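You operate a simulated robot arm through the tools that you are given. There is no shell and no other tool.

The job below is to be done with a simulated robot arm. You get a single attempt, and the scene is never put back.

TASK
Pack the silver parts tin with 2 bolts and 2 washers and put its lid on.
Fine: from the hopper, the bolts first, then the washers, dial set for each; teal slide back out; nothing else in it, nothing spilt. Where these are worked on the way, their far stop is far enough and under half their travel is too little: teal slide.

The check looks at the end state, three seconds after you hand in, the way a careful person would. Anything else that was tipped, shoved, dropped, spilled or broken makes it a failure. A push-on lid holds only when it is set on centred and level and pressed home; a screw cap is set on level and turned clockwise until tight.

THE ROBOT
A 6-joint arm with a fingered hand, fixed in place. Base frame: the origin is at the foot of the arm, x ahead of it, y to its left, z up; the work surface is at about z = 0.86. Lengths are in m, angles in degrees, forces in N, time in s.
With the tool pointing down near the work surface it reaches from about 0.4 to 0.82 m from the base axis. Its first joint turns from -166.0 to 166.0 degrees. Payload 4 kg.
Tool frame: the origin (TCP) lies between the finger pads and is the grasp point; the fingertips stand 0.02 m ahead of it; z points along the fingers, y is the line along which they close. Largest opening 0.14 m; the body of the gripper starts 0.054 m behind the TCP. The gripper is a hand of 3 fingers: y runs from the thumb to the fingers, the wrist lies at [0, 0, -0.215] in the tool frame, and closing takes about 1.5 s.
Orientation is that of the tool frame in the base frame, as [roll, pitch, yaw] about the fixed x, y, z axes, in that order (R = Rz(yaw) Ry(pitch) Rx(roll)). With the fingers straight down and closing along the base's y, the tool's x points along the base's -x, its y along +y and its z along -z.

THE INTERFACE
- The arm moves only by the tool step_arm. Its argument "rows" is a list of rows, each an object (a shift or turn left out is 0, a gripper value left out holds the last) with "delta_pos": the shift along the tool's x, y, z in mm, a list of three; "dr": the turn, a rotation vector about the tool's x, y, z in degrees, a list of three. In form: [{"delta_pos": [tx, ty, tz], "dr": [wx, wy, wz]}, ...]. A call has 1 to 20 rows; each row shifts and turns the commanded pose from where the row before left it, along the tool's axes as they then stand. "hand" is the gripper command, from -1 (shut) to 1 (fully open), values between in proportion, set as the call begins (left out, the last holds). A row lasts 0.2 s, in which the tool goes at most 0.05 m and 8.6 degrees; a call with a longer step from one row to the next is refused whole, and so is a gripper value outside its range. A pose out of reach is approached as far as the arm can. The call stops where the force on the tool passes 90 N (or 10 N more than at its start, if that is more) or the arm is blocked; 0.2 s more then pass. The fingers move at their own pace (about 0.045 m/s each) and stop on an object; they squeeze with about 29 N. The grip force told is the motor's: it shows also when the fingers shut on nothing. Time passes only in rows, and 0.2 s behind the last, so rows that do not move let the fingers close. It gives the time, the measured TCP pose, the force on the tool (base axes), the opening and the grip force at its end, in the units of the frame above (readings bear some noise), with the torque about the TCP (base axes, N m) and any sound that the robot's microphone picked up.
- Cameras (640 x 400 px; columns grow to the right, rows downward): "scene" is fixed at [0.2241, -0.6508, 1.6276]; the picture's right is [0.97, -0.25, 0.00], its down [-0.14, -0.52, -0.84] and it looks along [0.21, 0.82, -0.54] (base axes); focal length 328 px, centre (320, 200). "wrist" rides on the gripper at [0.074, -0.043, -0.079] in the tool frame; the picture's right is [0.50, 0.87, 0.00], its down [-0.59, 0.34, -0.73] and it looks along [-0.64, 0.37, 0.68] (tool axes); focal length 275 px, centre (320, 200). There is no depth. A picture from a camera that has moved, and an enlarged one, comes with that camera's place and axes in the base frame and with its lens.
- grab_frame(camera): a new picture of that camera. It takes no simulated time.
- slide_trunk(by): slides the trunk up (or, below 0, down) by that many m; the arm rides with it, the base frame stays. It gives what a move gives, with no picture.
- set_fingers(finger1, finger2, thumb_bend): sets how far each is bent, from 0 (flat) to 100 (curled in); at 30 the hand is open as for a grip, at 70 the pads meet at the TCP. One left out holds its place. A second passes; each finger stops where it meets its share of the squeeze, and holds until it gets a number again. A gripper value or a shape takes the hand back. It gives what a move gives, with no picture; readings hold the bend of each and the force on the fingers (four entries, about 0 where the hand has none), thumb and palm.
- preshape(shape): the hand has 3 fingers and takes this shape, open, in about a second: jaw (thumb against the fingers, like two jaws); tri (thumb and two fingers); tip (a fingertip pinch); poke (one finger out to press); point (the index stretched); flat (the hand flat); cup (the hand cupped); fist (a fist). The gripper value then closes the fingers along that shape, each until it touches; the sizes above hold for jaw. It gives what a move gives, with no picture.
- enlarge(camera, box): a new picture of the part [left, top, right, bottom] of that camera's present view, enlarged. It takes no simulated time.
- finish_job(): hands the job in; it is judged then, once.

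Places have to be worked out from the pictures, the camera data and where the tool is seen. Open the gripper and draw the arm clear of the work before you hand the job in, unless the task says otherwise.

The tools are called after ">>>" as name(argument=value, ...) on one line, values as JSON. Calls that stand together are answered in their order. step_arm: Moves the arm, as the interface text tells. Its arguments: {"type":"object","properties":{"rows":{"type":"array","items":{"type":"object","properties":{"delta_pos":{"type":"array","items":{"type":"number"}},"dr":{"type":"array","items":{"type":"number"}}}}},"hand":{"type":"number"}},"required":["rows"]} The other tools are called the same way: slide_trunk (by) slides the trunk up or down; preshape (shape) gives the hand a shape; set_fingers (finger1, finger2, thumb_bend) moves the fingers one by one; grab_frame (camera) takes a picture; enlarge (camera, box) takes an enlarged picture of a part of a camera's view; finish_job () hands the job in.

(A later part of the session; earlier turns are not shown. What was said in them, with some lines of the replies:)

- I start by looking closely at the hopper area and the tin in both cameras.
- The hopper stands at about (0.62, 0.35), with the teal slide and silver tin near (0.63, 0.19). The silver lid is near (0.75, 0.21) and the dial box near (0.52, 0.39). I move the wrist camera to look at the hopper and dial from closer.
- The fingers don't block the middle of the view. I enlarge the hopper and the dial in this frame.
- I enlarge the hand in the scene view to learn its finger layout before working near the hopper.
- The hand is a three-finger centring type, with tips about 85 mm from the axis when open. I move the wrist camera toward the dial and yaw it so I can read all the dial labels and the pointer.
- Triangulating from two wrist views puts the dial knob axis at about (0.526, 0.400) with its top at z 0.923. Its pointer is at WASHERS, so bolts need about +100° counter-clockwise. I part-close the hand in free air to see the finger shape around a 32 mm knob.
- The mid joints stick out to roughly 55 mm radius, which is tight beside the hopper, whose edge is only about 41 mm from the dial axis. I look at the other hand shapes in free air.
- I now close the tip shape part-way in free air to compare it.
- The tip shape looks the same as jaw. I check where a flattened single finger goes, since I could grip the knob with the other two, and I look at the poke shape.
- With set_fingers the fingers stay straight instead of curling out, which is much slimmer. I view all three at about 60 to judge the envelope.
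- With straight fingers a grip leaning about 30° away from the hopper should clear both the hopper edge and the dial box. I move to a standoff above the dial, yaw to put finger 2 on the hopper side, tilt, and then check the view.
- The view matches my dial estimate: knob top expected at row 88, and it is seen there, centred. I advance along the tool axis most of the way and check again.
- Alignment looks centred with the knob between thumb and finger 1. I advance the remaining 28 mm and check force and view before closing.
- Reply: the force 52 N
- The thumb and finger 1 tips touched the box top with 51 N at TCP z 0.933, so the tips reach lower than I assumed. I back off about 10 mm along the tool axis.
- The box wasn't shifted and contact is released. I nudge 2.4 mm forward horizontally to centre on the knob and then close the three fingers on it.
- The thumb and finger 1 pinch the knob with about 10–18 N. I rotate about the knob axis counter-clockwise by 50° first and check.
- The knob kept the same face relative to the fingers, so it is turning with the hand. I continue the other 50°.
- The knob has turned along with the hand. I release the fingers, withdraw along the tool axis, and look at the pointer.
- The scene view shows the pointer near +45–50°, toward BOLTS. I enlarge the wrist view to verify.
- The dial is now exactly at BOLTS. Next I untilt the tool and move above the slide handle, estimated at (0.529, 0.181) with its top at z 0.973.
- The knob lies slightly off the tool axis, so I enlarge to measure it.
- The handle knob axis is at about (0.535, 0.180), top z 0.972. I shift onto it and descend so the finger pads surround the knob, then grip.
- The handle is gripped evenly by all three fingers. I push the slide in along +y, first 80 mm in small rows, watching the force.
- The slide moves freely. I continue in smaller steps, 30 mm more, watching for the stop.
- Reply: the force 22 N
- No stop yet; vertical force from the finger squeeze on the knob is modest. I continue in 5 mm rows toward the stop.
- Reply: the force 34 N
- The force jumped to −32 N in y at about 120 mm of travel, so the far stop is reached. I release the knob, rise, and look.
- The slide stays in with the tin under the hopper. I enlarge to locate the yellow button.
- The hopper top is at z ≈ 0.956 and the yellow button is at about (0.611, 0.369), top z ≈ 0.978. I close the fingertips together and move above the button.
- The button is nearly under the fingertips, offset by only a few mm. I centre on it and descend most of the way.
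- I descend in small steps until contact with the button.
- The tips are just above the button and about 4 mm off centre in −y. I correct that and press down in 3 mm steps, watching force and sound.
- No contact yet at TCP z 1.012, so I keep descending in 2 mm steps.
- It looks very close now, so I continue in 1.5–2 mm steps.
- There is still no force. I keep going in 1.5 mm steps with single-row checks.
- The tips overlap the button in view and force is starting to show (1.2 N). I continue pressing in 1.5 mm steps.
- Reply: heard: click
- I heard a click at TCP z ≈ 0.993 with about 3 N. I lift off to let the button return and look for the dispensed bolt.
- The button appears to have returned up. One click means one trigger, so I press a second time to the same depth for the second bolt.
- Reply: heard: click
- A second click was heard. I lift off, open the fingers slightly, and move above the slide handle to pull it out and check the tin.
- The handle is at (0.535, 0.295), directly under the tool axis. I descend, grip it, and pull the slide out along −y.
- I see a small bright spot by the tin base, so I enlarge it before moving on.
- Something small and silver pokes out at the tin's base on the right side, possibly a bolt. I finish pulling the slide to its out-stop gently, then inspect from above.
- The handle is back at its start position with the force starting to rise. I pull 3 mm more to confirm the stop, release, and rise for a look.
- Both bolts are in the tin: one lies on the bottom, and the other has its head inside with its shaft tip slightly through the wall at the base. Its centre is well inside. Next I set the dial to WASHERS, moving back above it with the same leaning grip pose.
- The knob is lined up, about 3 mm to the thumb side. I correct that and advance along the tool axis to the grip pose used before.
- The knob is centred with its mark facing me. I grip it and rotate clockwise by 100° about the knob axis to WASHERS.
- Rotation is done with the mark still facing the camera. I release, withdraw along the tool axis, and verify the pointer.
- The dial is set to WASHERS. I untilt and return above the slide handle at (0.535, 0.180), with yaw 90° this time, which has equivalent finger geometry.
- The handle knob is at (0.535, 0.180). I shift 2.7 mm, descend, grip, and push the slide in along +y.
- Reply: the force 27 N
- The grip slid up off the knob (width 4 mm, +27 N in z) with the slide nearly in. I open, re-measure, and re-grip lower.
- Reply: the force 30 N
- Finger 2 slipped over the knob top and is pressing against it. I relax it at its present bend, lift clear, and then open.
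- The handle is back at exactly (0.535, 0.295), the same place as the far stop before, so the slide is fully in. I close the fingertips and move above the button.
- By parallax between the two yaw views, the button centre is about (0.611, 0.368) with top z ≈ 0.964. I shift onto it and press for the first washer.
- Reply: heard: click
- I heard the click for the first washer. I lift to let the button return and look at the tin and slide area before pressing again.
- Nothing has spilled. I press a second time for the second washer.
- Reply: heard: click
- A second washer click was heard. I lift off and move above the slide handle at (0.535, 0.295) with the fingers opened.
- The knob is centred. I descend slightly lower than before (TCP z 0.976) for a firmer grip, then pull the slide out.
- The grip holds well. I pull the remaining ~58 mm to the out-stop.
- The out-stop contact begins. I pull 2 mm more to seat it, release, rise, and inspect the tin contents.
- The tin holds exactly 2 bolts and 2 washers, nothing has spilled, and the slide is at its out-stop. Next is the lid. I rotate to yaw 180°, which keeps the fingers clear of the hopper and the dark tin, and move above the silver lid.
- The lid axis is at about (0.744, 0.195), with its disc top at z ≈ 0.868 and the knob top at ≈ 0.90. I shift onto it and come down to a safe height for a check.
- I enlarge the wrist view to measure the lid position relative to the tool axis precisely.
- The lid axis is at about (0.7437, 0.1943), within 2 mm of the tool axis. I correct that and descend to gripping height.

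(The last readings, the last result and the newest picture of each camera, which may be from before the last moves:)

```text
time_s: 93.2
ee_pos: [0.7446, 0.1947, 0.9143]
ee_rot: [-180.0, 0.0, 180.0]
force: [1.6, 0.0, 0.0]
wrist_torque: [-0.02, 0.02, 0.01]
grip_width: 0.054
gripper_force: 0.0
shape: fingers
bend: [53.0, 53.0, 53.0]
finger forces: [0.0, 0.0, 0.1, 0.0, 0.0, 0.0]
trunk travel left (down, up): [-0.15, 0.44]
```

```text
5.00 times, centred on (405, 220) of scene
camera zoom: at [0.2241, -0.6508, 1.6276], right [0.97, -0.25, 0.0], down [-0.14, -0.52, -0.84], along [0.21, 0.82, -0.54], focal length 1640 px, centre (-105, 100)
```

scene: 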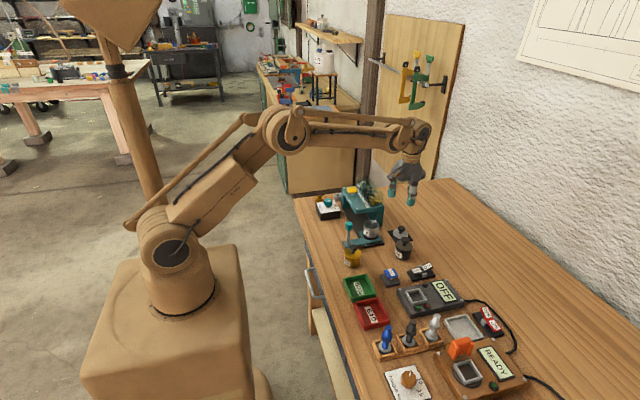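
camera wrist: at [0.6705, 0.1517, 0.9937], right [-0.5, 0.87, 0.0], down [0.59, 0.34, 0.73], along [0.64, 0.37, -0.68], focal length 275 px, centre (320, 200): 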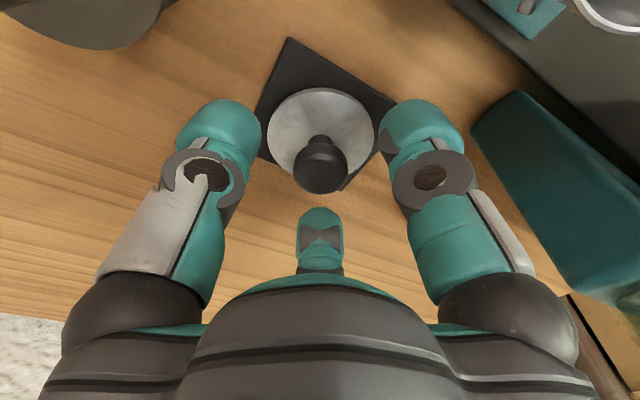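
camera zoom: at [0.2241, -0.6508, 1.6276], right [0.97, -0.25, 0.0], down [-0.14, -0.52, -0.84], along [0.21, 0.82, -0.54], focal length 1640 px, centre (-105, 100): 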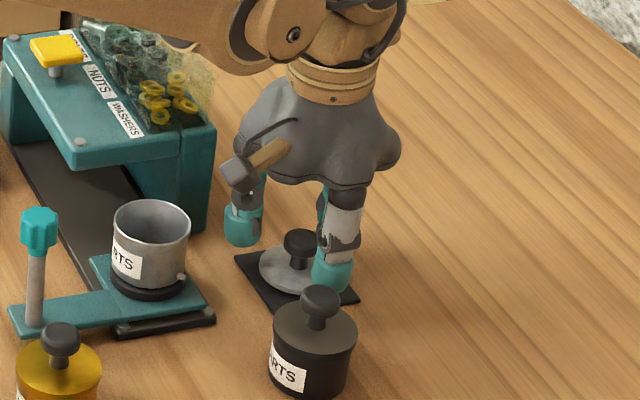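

The tool is centred over the lid knob. I go 4 mm lower so the pads sit below the knob's widest part, and then close the fingers.

>>> step_arm(rows=[{"delta_pos": [0, 0, 4]}, {"delta_pos": [0, 0, 0]}])

>>> set_fingers(finger1=70, finger2=70, thumb_bend=70)

>>> grab_frame(camera="wrist")

>>> enlarge(camera="scene", box=[360, 180, 450, 260])

```text
time_s: 93.8
ee_pos: [0.7448, 0.1937, 0.9101]
ee_rot: [-180.0, -0.1, -180.0]
force: [0.4, 0.6, -0.6]
wrist_torque: [0.02, 0.05, 0.0]
grip_width: 0.0541
gripper_force: 0.1
shape: fingers
bend: [53.0, 53.0, 53.0]
finger forces: [0.0, 0.1, 0.1, 0.0, 0.0, 0.0]
trunk travel left (down, up): [-0.15, 0.44]
```

```text
time_s: 94.8
ee_pos: [0.7452, 0.1936, 0.9115]
ee_rot: [180.0, 0.0, 180.0]
force: [0.4, -0.4, 0.3]
wrist_torque: [-0.01, 0.0, 0.03]
grip_width: 0.0192
gripper_force: 12.4
shape: fingers
bend: [64.0, 64.0, 65.0]
finger forces: [8.0, 8.0, 0.0, 0.0, 9.6, 0.1]
trunk travel left (down, up): [-0.15, 0.44]
```

```text
taken
camera wrist: at [0.6709, 0.1513, 0.99], right [-0.5, 0.87, 0.0], down [0.59, 0.34, 0.73], along [0.64, 0.37, -0.68], focal length 275 px, centre (320, 200)
```

wrist: 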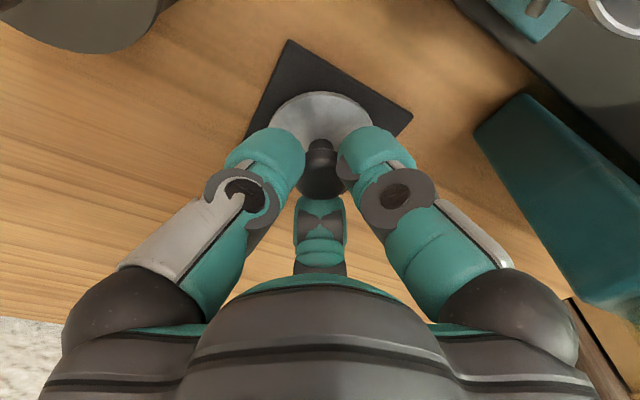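

```text
5.00 times, centred on (405, 220) of scene
camera zoom: at [0.2241, -0.6508, 1.6276], right [0.97, -0.25, 0.0], down [-0.14, -0.52, -0.84], along [0.21, 0.82, -0.54], focal length 1640 px, centre (-105, 100)
```

zoom: 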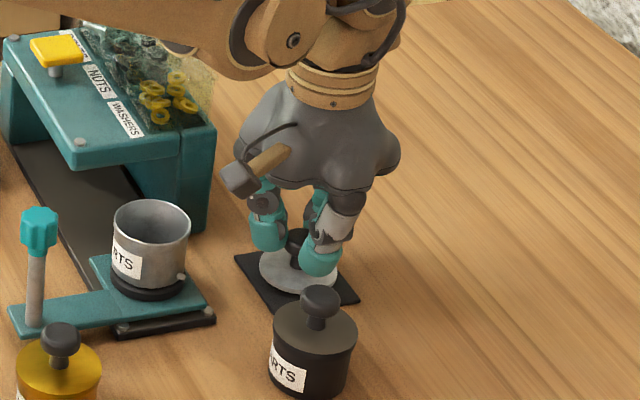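

The grip is even at 8–10 N per finger. I lift the lid gently and check it.

>>> step_arm(rows=[{"delta_pos": [0, 0, -5]}, {"delta_pos": [0, 0, -10]}, {"delta_pos": [0, 0, -15]}, {"delta_pos": [0, 0, -20]}, {"delta_pos": [0, 0, -25]}, {"delta_pos": [0, 0, -25]}, {"delta_pos": [0, 0, 0]}])

>>> grab_frame(camera="wrist")

>>> enlarge(camera="scene", box=[350, 150, 450, 250])

```text
time_s: 96.4
ee_pos: [0.7441, 0.1934, 1.0114]
ee_rot: [180.0, 0.0, -179.9]
force: [0.7, 0.3, -0.1]
wrist_torque: [-0.02, 0.01, -0.01]
grip_width: 0.019
gripper_force: 13.0
shape: fingers
bend: [64.0, 64.0, 65.0]
finger forces: [8.0, 8.0, 0.0, 0.0, 9.6, 0.0]
trunk travel left (down, up): [-0.15, 0.44]
```

```text
taken
camera wrist: at [0.6697, 0.1508, 1.0898], right [-0.5, 0.87, 0.0], down [0.59, 0.34, 0.73], along [0.64, 0.37, -0.68], focal length 275 px, centre (320, 200)
```

wrist: 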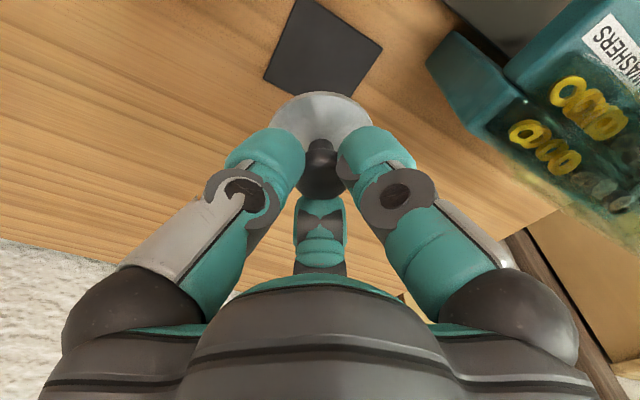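

```text
4.00 times, centred on (400, 200) of scene
camera zoom: at [0.2241, -0.6508, 1.6276], right [0.97, -0.25, 0.0], down [-0.14, -0.52, -0.84], along [0.21, 0.82, -0.54], focal length 1312 px, centre (0, 200)
```

zoom: 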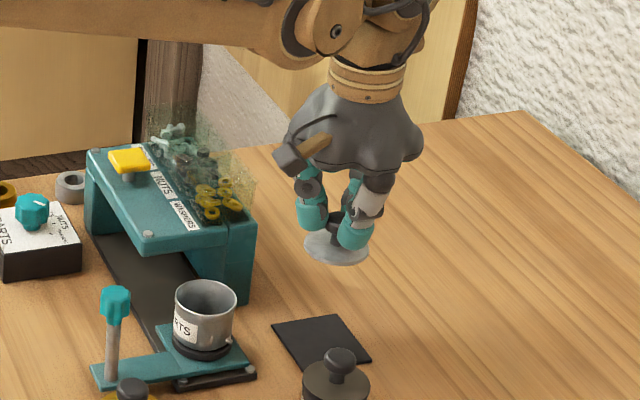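

The lid is held level. I carry it over the tin, whose rim centre I estimate at (0.632, 0.206, z 0.921).

>>> step_arm(rows=[{"delta_pos": [20, 2, 0]}, {"delta_pos": [30, 3.5, 0]}, {"delta_pos": [30, 3.5, 0]}, {"delta_pos": [20, 2, 0]}, {"delta_pos": [12, 1.5, 0]}, {"delta_pos": [0, 0, 0]}])

>>> grab_frame(camera="wrist")

>>> enlarge(camera="scene", box=[330, 170, 420, 260])

```text
time_s: 97.8
ee_pos: [0.6314, 0.2048, 1.0112]
ee_rot: [-180.0, 0.0, 180.0]
force: [-0.2, 0.7, -0.2]
wrist_torque: [0.01, -0.02, 0.01]
grip_width: 0.0191
gripper_force: 12.4
shape: fingers
bend: [64.0, 64.0, 66.0]
finger forces: [8.0, 8.0, 0.1, 0.0, 9.6, 0.1]
trunk travel left (down, up): [-0.15, 0.44]
```

```text
taken
camera wrist: at [0.558, 0.1635, 1.0904], right [-0.5, 0.87, 0.0], down [0.59, 0.34, 0.73], along [0.64, 0.37, -0.68], focal length 275 px, centre (320, 200)
```

wrist: 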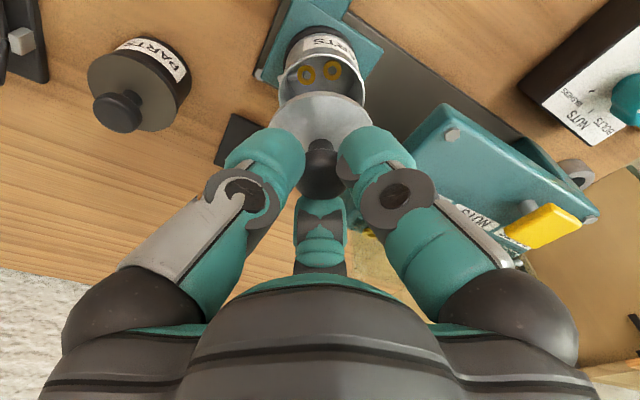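

```text
4.44 times, centred on (375, 215) of scene
camera zoom: at [0.2241, -0.6508, 1.6276], right [0.97, -0.25, 0.0], down [-0.14, -0.52, -0.84], along [0.21, 0.82, -0.54], focal length 1458 px, centre (76, 133)
```

zoom: 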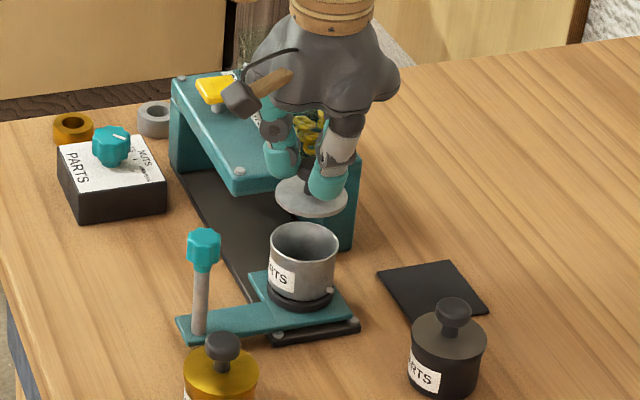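

>>> enlarge(camera="wrist", box=[250, 10, 400, 160])

>>> enlarge(camera="scene", box=[360, 195, 410, 245])

```text
2.67 times, centred on (325, 85) of wrist
camera zoom: at [0.558, 0.1635, 1.0904], right [-0.5, 0.87, 0.0], down [0.59, 0.34, 0.73], along [0.64, 0.37, -0.68], focal length 734 px, centre (307, 507)
```

zoom: 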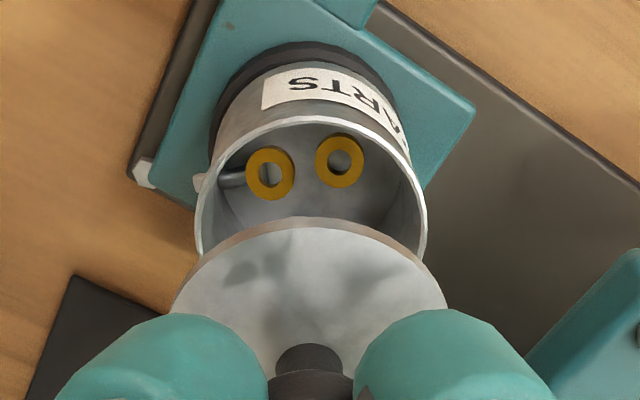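

```text
8.00 times, centred on (385, 220) of scene
camera zoom: at [0.2241, -0.6508, 1.6276], right [0.97, -0.25, 0.0], down [-0.14, -0.52, -0.84], along [0.21, 0.82, -0.54], focal length 2625 px, centre (-200, 40)
```

zoom: 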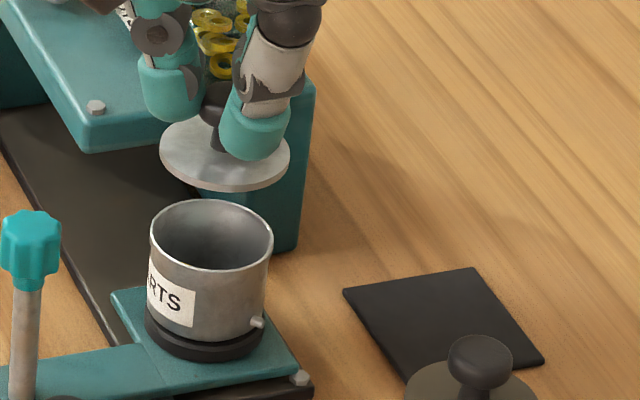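

The lid is roughly over the tin, with the tin appearing 1–2 mm toward −x. I lower to about 10 mm above the rim and compare the edges more closely.

>>> step_arm(rows=[{"delta_pos": [0, 0, 12]}, {"delta_pos": [0, 0, 12]}, {"delta_pos": [0, 0, 8]}, {"delta_pos": [0, 0, 0]}])

>>> enlarge(camera="wrist", box=[250, 40, 400, 190])

>>> enlarge(camera="scene", box=[360, 205, 400, 245])

```text
time_s: 98.8
ee_pos: [0.6317, 0.207, 0.9803]
ee_rot: [179.9, 0.0, 180.0]
force: [0.5, 1.0, -0.3]
wrist_torque: [-0.03, -0.01, 0.0]
grip_width: 0.0191
gripper_force: 12.7
shape: fingers
bend: [64.0, 64.0, 66.0]
finger forces: [8.0, 8.1, 0.0, 0.0, 9.5, 0.0]
trunk travel left (down, up): [-0.15, 0.44]
```

```text
2.67 times, centred on (325, 115) of wrist
camera zoom: at [0.5583, 0.1642, 1.0582], right [-0.5, 0.87, 0.0], down [0.59, 0.34, 0.73], along [0.64, 0.37, -0.68], focal length 734 px, centre (307, 427)
```

zoom: 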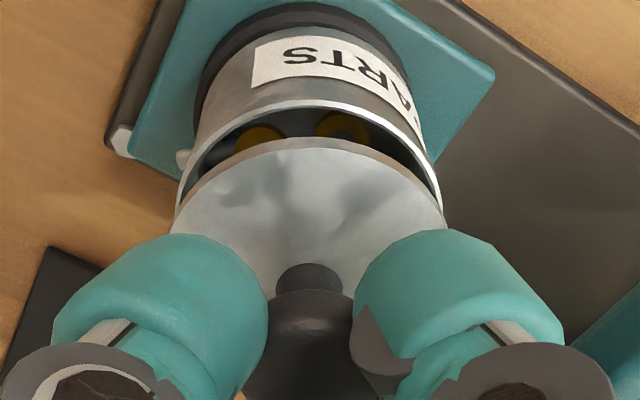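

```text
10.00 times, centred on (380, 225) of scene
camera zoom: at [0.2241, -0.6508, 1.6276], right [0.97, -0.25, 0.0], down [-0.14, -0.52, -0.84], along [0.21, 0.82, -0.54], focal length 3281 px, centre (-280, -50)
```

zoom: 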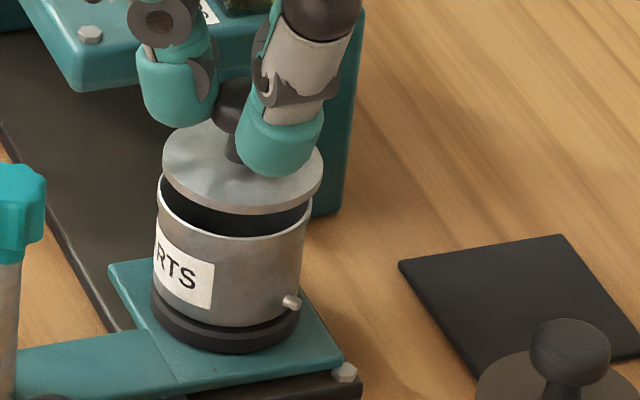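

Edges compared in both views put the tin about 2 mm toward −x and 1 mm toward −y from the lid. I apply that shift and re-check.

>>> step_arm(rows=[{"delta_pos": [2.0, -1.1, 3]}, {"delta_pos": [0, 0, 0]}, {"delta_pos": [0, 0, 0]}])

>>> enlarge(camera="wrist", box=[270, 60, 370, 140])

>>> enlarge(camera="scene", box=[365, 210, 395, 240])

```text
time_s: 99.6
ee_pos: [0.6294, 0.2054, 0.9756]
ee_rot: [-180.0, 0.0, 180.0]
force: [0.8, 0.1, -0.7]
wrist_torque: [0.02, 0.0, 0.0]
grip_width: 0.0191
gripper_force: 12.9
shape: fingers
bend: [64.0, 64.0, 66.0]
finger forces: [7.9, 8.0, 0.0, 0.0, 9.7, 0.1]
trunk travel left (down, up): [-0.15, 0.44]
```

```text
5.00 times, centred on (320, 100) of wrist
camera zoom: at [0.5563, 0.1629, 1.0548], right [-0.5, 0.87, 0.0], down [0.59, 0.34, 0.73], along [0.64, 0.37, -0.68], focal length 1376 px, centre (320, 700)
```

zoom: 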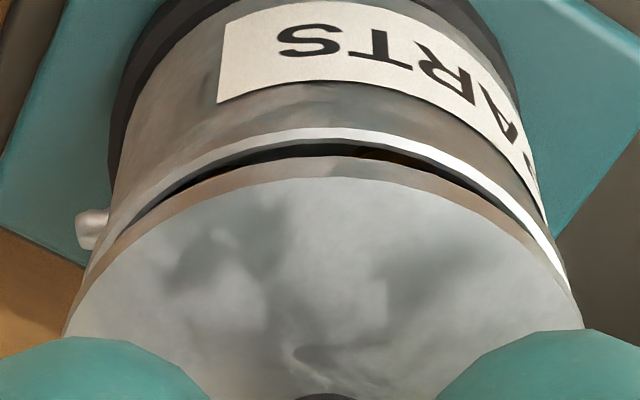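

```text
13.33 times, centred on (380, 225) of scene
camera zoom: at [0.2241, -0.6508, 1.6276], right [0.97, -0.25, 0.0], down [-0.14, -0.52, -0.84], along [0.21, 0.82, -0.54], focal length 4374 px, centre (-480, -133)
```

zoom: 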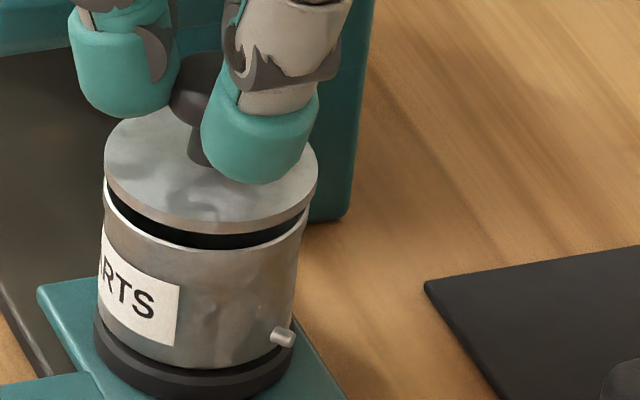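

Now aligned to within about 1 mm in both views. I apply a final 0.5 mm −x trim and lower onto the rim in small steps, watching for contact.

>>> step_arm(rows=[{"delta_pos": [0.5, 0, 3]}, {"delta_pos": [0, 0, 2]}, {"delta_pos": [0, 0, 1.5]}, {"delta_pos": [0, 0, 0]}])

>>> enlarge(camera="wrist", box=[270, 60, 370, 140])

>>> enlarge(camera="scene", box=[365, 210, 395, 240])

```text
time_s: 100.6
ee_pos: [0.6295, 0.206, 0.9705]
ee_rot: [180.0, 0.0, 179.9]
force: [1.4, -0.8, 1.2]
wrist_torque: [0.04, -0.03, -0.05]
grip_width: 0.019
gripper_force: 13.9
shape: fingers
bend: [64.0, 64.0, 66.0]
finger forces: [8.4, 9.1, 0.0, 0.0, 10.0, 0.0]
trunk travel left (down, up): [-0.15, 0.44]
heard: snap
```

```text
5.00 times, centred on (320, 100) of wrist
camera zoom: at [0.5552, 0.1629, 1.0485], right [-0.5, 0.87, 0.0], down [0.59, 0.34, 0.73], along [0.64, 0.37, -0.68], focal length 1376 px, centre (320, 700)
```

zoom: 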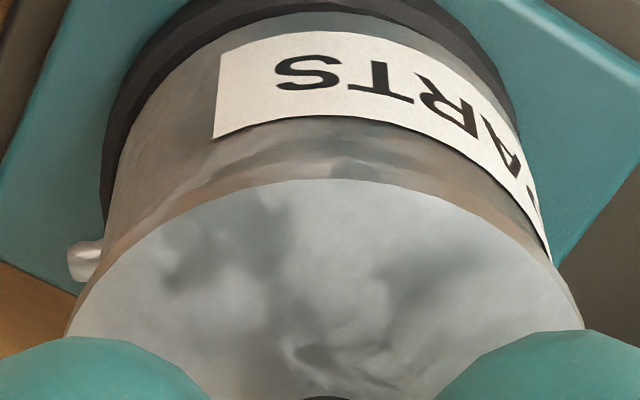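

```text
13.33 times, centred on (380, 225) of scene
camera zoom: at [0.2241, -0.6508, 1.6276], right [0.97, -0.25, 0.0], down [-0.14, -0.52, -0.84], along [0.21, 0.82, -0.54], focal length 4374 px, centre (-480, -133)
```

zoom: 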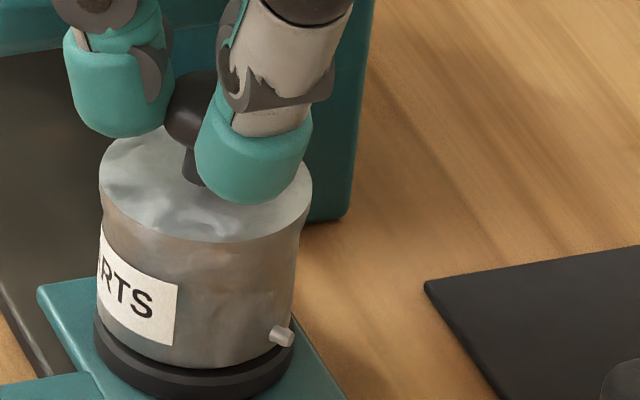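

I heard a snap and the lid now sits flush on the tin. I press lightly further to make sure it is fully home.

>>> step_arm(rows=[{"delta_pos": [0, 0, 1.5]}, {"delta_pos": [0, 0, 1.5]}, {"delta_pos": [0, 0, 0]}])

>>> enlarge(camera="scene", box=[360, 205, 400, 245])

```text
time_s: 101.4
ee_pos: [0.6285, 0.2056, 0.9673]
ee_rot: [-179.9, 0.0, 180.0]
force: [7.1, 1.3, 29.5]
wrist_torque: [0.04, -0.2, -0.02]
grip_width: 0.0183
gripper_force: 22.7
shape: fingers
bend: [64.0, 64.0, 66.0]
finger forces: [12.7, 17.6, 0.0, 0.0, 15.0, 0.0]
trunk travel left (down, up): [-0.15, 0.44]
```

```text
10.00 times, centred on (380, 225) of scene
camera zoom: at [0.2241, -0.6508, 1.6276], right [0.97, -0.25, 0.0], down [-0.14, -0.52, -0.84], along [0.21, 0.82, -0.54], focal length 3281 px, centre (-280, -50)
```

zoom: 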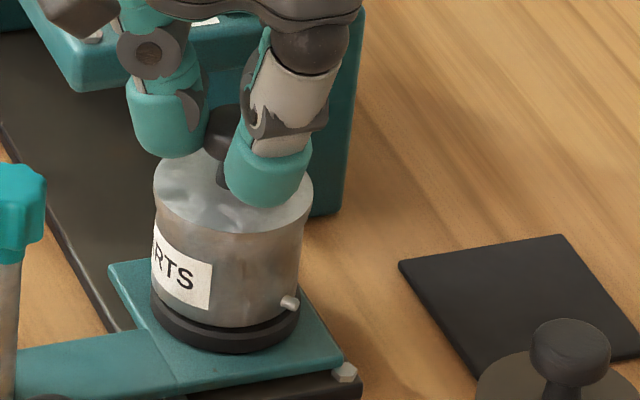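

At 30 N the lid is firm and flush. I unload the press, open the fingers, and rise straight up.

>>> step_arm(rows=[{"delta_pos": [0, 0, -3]}, {"delta_pos": [0, 0, 0]}])

>>> set_fingers(finger1=53, finger2=53, thumb_bend=53)

>>> step_arm(rows=[{"delta_pos": [0, 0, -15]}, {"delta_pos": [0, 0, -25]}, {"delta_pos": [0, 0, -40]}, {"delta_pos": [0, 0, -40]}, {"delta_pos": [0, 0, 0]}])

>>> grab_frame(camera="wrist")

>>> enlarge(camera="scene", box=[340, 200, 410, 255])

```text
time_s: 102.0
ee_pos: [0.6275, 0.2057, 0.9693]
ee_rot: [180.0, 0.1, 180.0]
force: [1.6, 1.3, 3.5]
wrist_torque: [0.01, -0.03, 0.02]
grip_width: 0.0189
gripper_force: 14.9
shape: fingers
bend: [64.0, 64.0, 66.0]
finger forces: [9.2, 9.8, 0.0, 0.0, 10.6, 0.1]
trunk travel left (down, up): [-0.15, 0.44]
```

```text
time_s: 103.0
ee_pos: [0.6297, 0.2048, 0.9699]
ee_rot: [-180.0, 0.0, 180.0]
force: [-0.2, -0.7, -0.4]
wrist_torque: [0.02, 0.0, 0.02]
grip_width: 0.0541
gripper_force: 0.1
shape: fingers
bend: [53.0, 53.0, 53.0]
finger forces: [0.0, 0.0, 0.0, 0.0, 0.1, 0.0]
trunk travel left (down, up): [-0.15, 0.44]
```

```text
time_s: 104.2
ee_pos: [0.6281, 0.2065, 1.0907]
ee_rot: [-180.0, 0.0, 179.9]
force: [0.2, 0.0, 0.0]
wrist_torque: [-0.02, -0.02, -0.01]
grip_width: 0.054
gripper_force: 0.1
shape: fingers
bend: [53.0, 53.0, 53.0]
finger forces: [0.0, 0.1, 0.0, 0.0, 0.0, 0.1]
trunk travel left (down, up): [-0.15, 0.44]
```

```text
taken
camera wrist: at [0.5548, 0.164, 1.1701], right [-0.5, 0.87, 0.0], down [0.59, 0.34, 0.73], along [0.64, 0.37, -0.68], focal length 275 px, centre (320, 200)
```

wrist: 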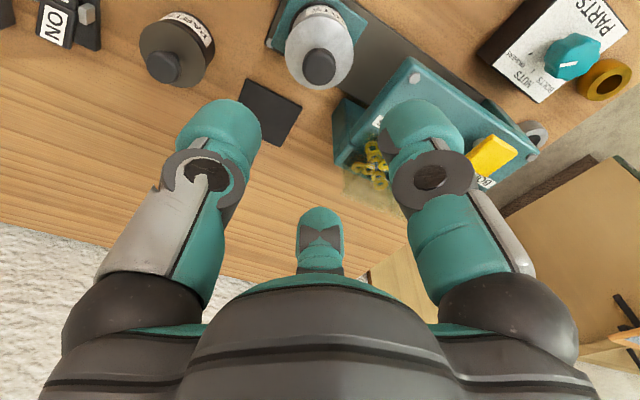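

```text
7.27 times, centred on (375, 228) of scene
camera zoom: at [0.2241, -0.6508, 1.6276], right [0.97, -0.25, 0.0], down [-0.14, -0.52, -0.84], along [0.21, 0.82, -0.54], focal length 2386 px, centre (-80, 0)
```

zoom: 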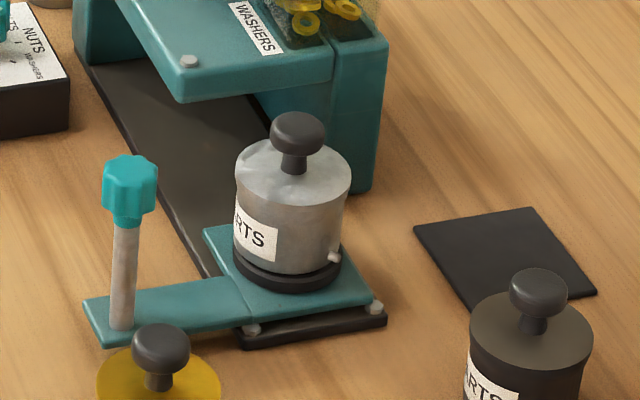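

The lid is on, level and flush, and the slide is out. One bolt's shaft tip still pokes a little through the tin's wall, so I look at it more closely to decide whether to nudge it in.

>>> enlarge(camera="wrist", box=[255, 0, 375, 100])

>>> enlarge(camera="scene", box=[365, 215, 395, 245])

```text
4.00 times, centred on (315, 50) of wrist
camera zoom: at [0.5548, 0.164, 1.1701], right [-0.5, 0.87, 0.0], down [0.59, 0.34, 0.73], along [0.64, 0.37, -0.68], focal length 1101 px, centre (340, 800)
```

zoom: 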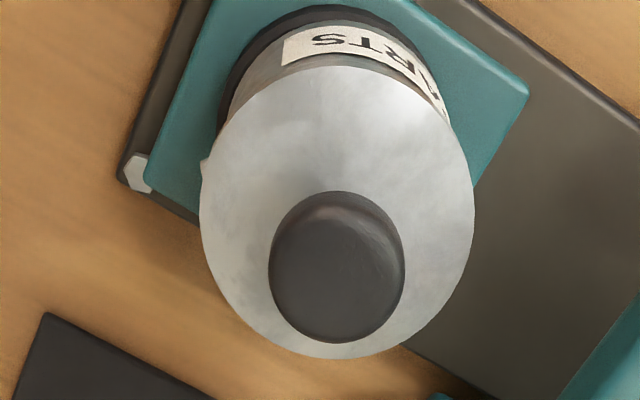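

```text
13.33 times, centred on (380, 230) of scene
camera zoom: at [0.2241, -0.6508, 1.6276], right [0.97, -0.25, 0.0], down [-0.14, -0.52, -0.84], along [0.21, 0.82, -0.54], focal length 4374 px, centre (-480, -200)
```

zoom: 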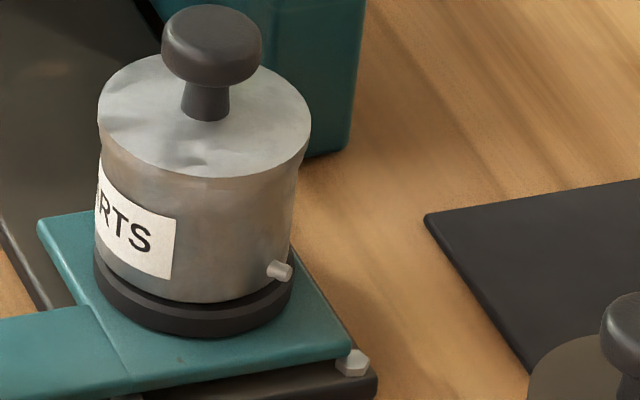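

The bolt triangulates as about 19 mm long with its centre roughly 21 mm from the tin axis, so it is well inside, and I leave it alone. I raise the arm, draw it clear, and open the gripper.

>>> step_arm(rows=[{"delta_pos": [0, 0, -45]}, {"delta_pos": [0, 0, -45]}, {"delta_pos": [0, 0, -45]}, {"delta_pos": [38, -28, -3]}, {"delta_pos": [38, -28, -3]}, {"delta_pos": [38, -28, -3]}, {"delta_pos": [38, -28, -3]}, {"delta_pos": [38, -28, -3]}, {"delta_pos": [0, 0, 0]}])

>>> preshape(shape="jaw")

>>> step_arm(rows=[{"delta_pos": [0, 0, 0]}, {"delta_pos": [0, 0, 0]}, {"delta_pos": [0, 0, 0]}], hand=1)

>>> grab_frame(camera="scene")

>>> grab_frame(camera="wrist")

>>> enlarge(camera="scene", box=[300, 160, 440, 280])

```text
time_s: 106.2
ee_pos: [0.4393, 0.0649, 1.2424]
ee_rot: [-180.0, 0.0, -179.9]
force: [0.0, 0.0, -0.1]
wrist_torque: [0.01, 0.01, -0.01]
grip_width: 0.0543
gripper_force: 0.0
shape: fingers
bend: [53.0, 53.0, 53.0]
finger forces: [0.0, 0.1, 0.0, 0.0, 0.0, 0.1]
trunk travel left (down, up): [-0.15, 0.44]
```

```text
time_s: 107.1
ee_pos: [0.4391, 0.0666, 1.2395]
ee_rot: [-180.0, -0.1, 179.9]
force: [0.4, -0.1, 0.9]
wrist_torque: [0.02, 0.0, -0.01]
grip_width: 0.1401
gripper_force: 0.1
shape: jaw
bend: [30.0, 30.0, 30.0]
finger forces: [0.0, 0.1, 0.1, 0.1, 0.0, 0.0]
trunk travel left (down, up): [-0.15, 0.44]
```

```text
time_s: 107.9
ee_pos: [0.4395, 0.0649, 1.2409]
ee_rot: [180.0, 0.1, 180.0]
force: [-1.2, -0.1, 0.5]
wrist_torque: [-0.04, 0.03, -0.01]
grip_width: 0.1399
gripper_force: 0.0
shape: jaw
bend: [30.0, 30.0, 30.0]
finger forces: [0.0, 0.1, 0.0, 0.1, 0.0, 0.1]
trunk travel left (down, up): [-0.15, 0.44]
```

```text
taken
```

scene: 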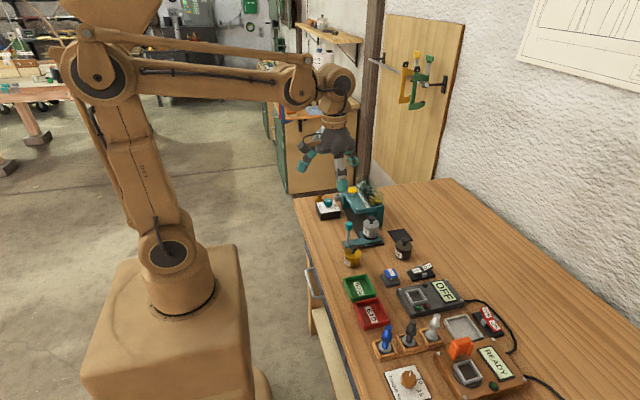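

```text
taken
camera wrist: at [0.365, 0.0222, 1.3196], right [-0.5, 0.87, 0.0], down [0.59, 0.34, 0.73], along [0.64, 0.37, -0.68], focal length 275 px, centre (320, 200)
```

wrist: 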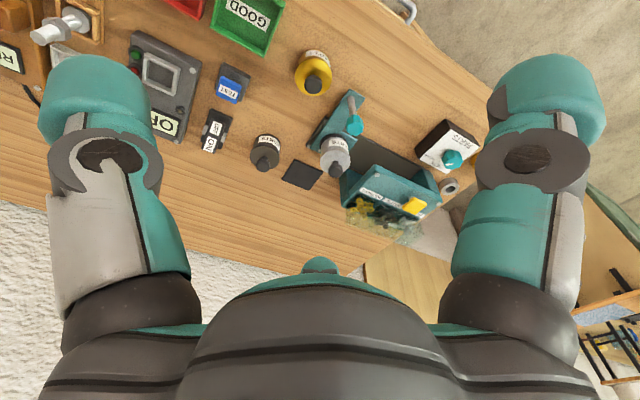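

```text
3.33 times, centred on (370, 220) of scene
camera zoom: at [0.2241, -0.6508, 1.6276], right [0.97, -0.25, 0.0], down [-0.14, -0.52, -0.84], along [0.21, 0.82, -0.54], focal length 1094 px, centre (153, 133)
```

zoom: 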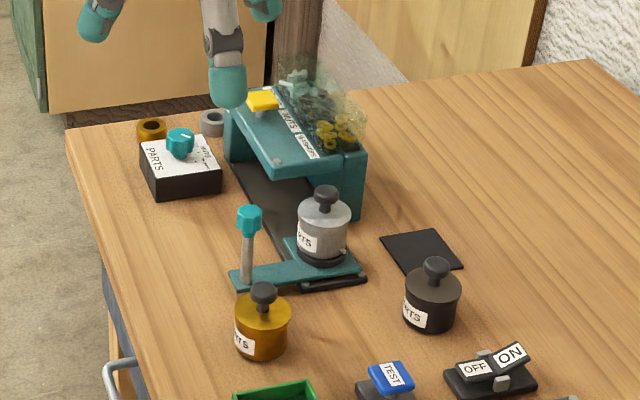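

Everything matches the starting layout except the tin, now lidded: slide fully out, dial at WASHERS, other tins and rings unmoved, arm clear and gripper open. I hand the job in.

>>> finish_job()

```text
The job is handed in.
```

The silver tin now holds 2 bolts and 2 washers from the hopper, and its lid is pressed on. I handed the job in, but no verdict came back.

- **Filling:** I set the dial to BOLTS and pressed twice, then to WASHERS and pressed twice, with the slide at its far stop each time. A look inside before the lid went on showed exactly those four parts.
- **Lid:** It snapped on and looks level and flush. I pressed it with about 30 N to confirm it was home.
- **End state:** The slide is fully out at its stop, the dial was left at WASHERS, the arm is clear and the gripper is open. Nothing was spilled, and the other tins and rings are where they started.

**Possible problems:**
- **Bolt through the wall:** One bolt's shaft tip pokes about 3 mm through the tin's wall near the base. Its head and centre are well inside, so I left it rather than risk disturbing the tin.
- **Contact with the dial box:** Early on, the fingertips touched the dial box top with about 50 N. It did not visibly move.
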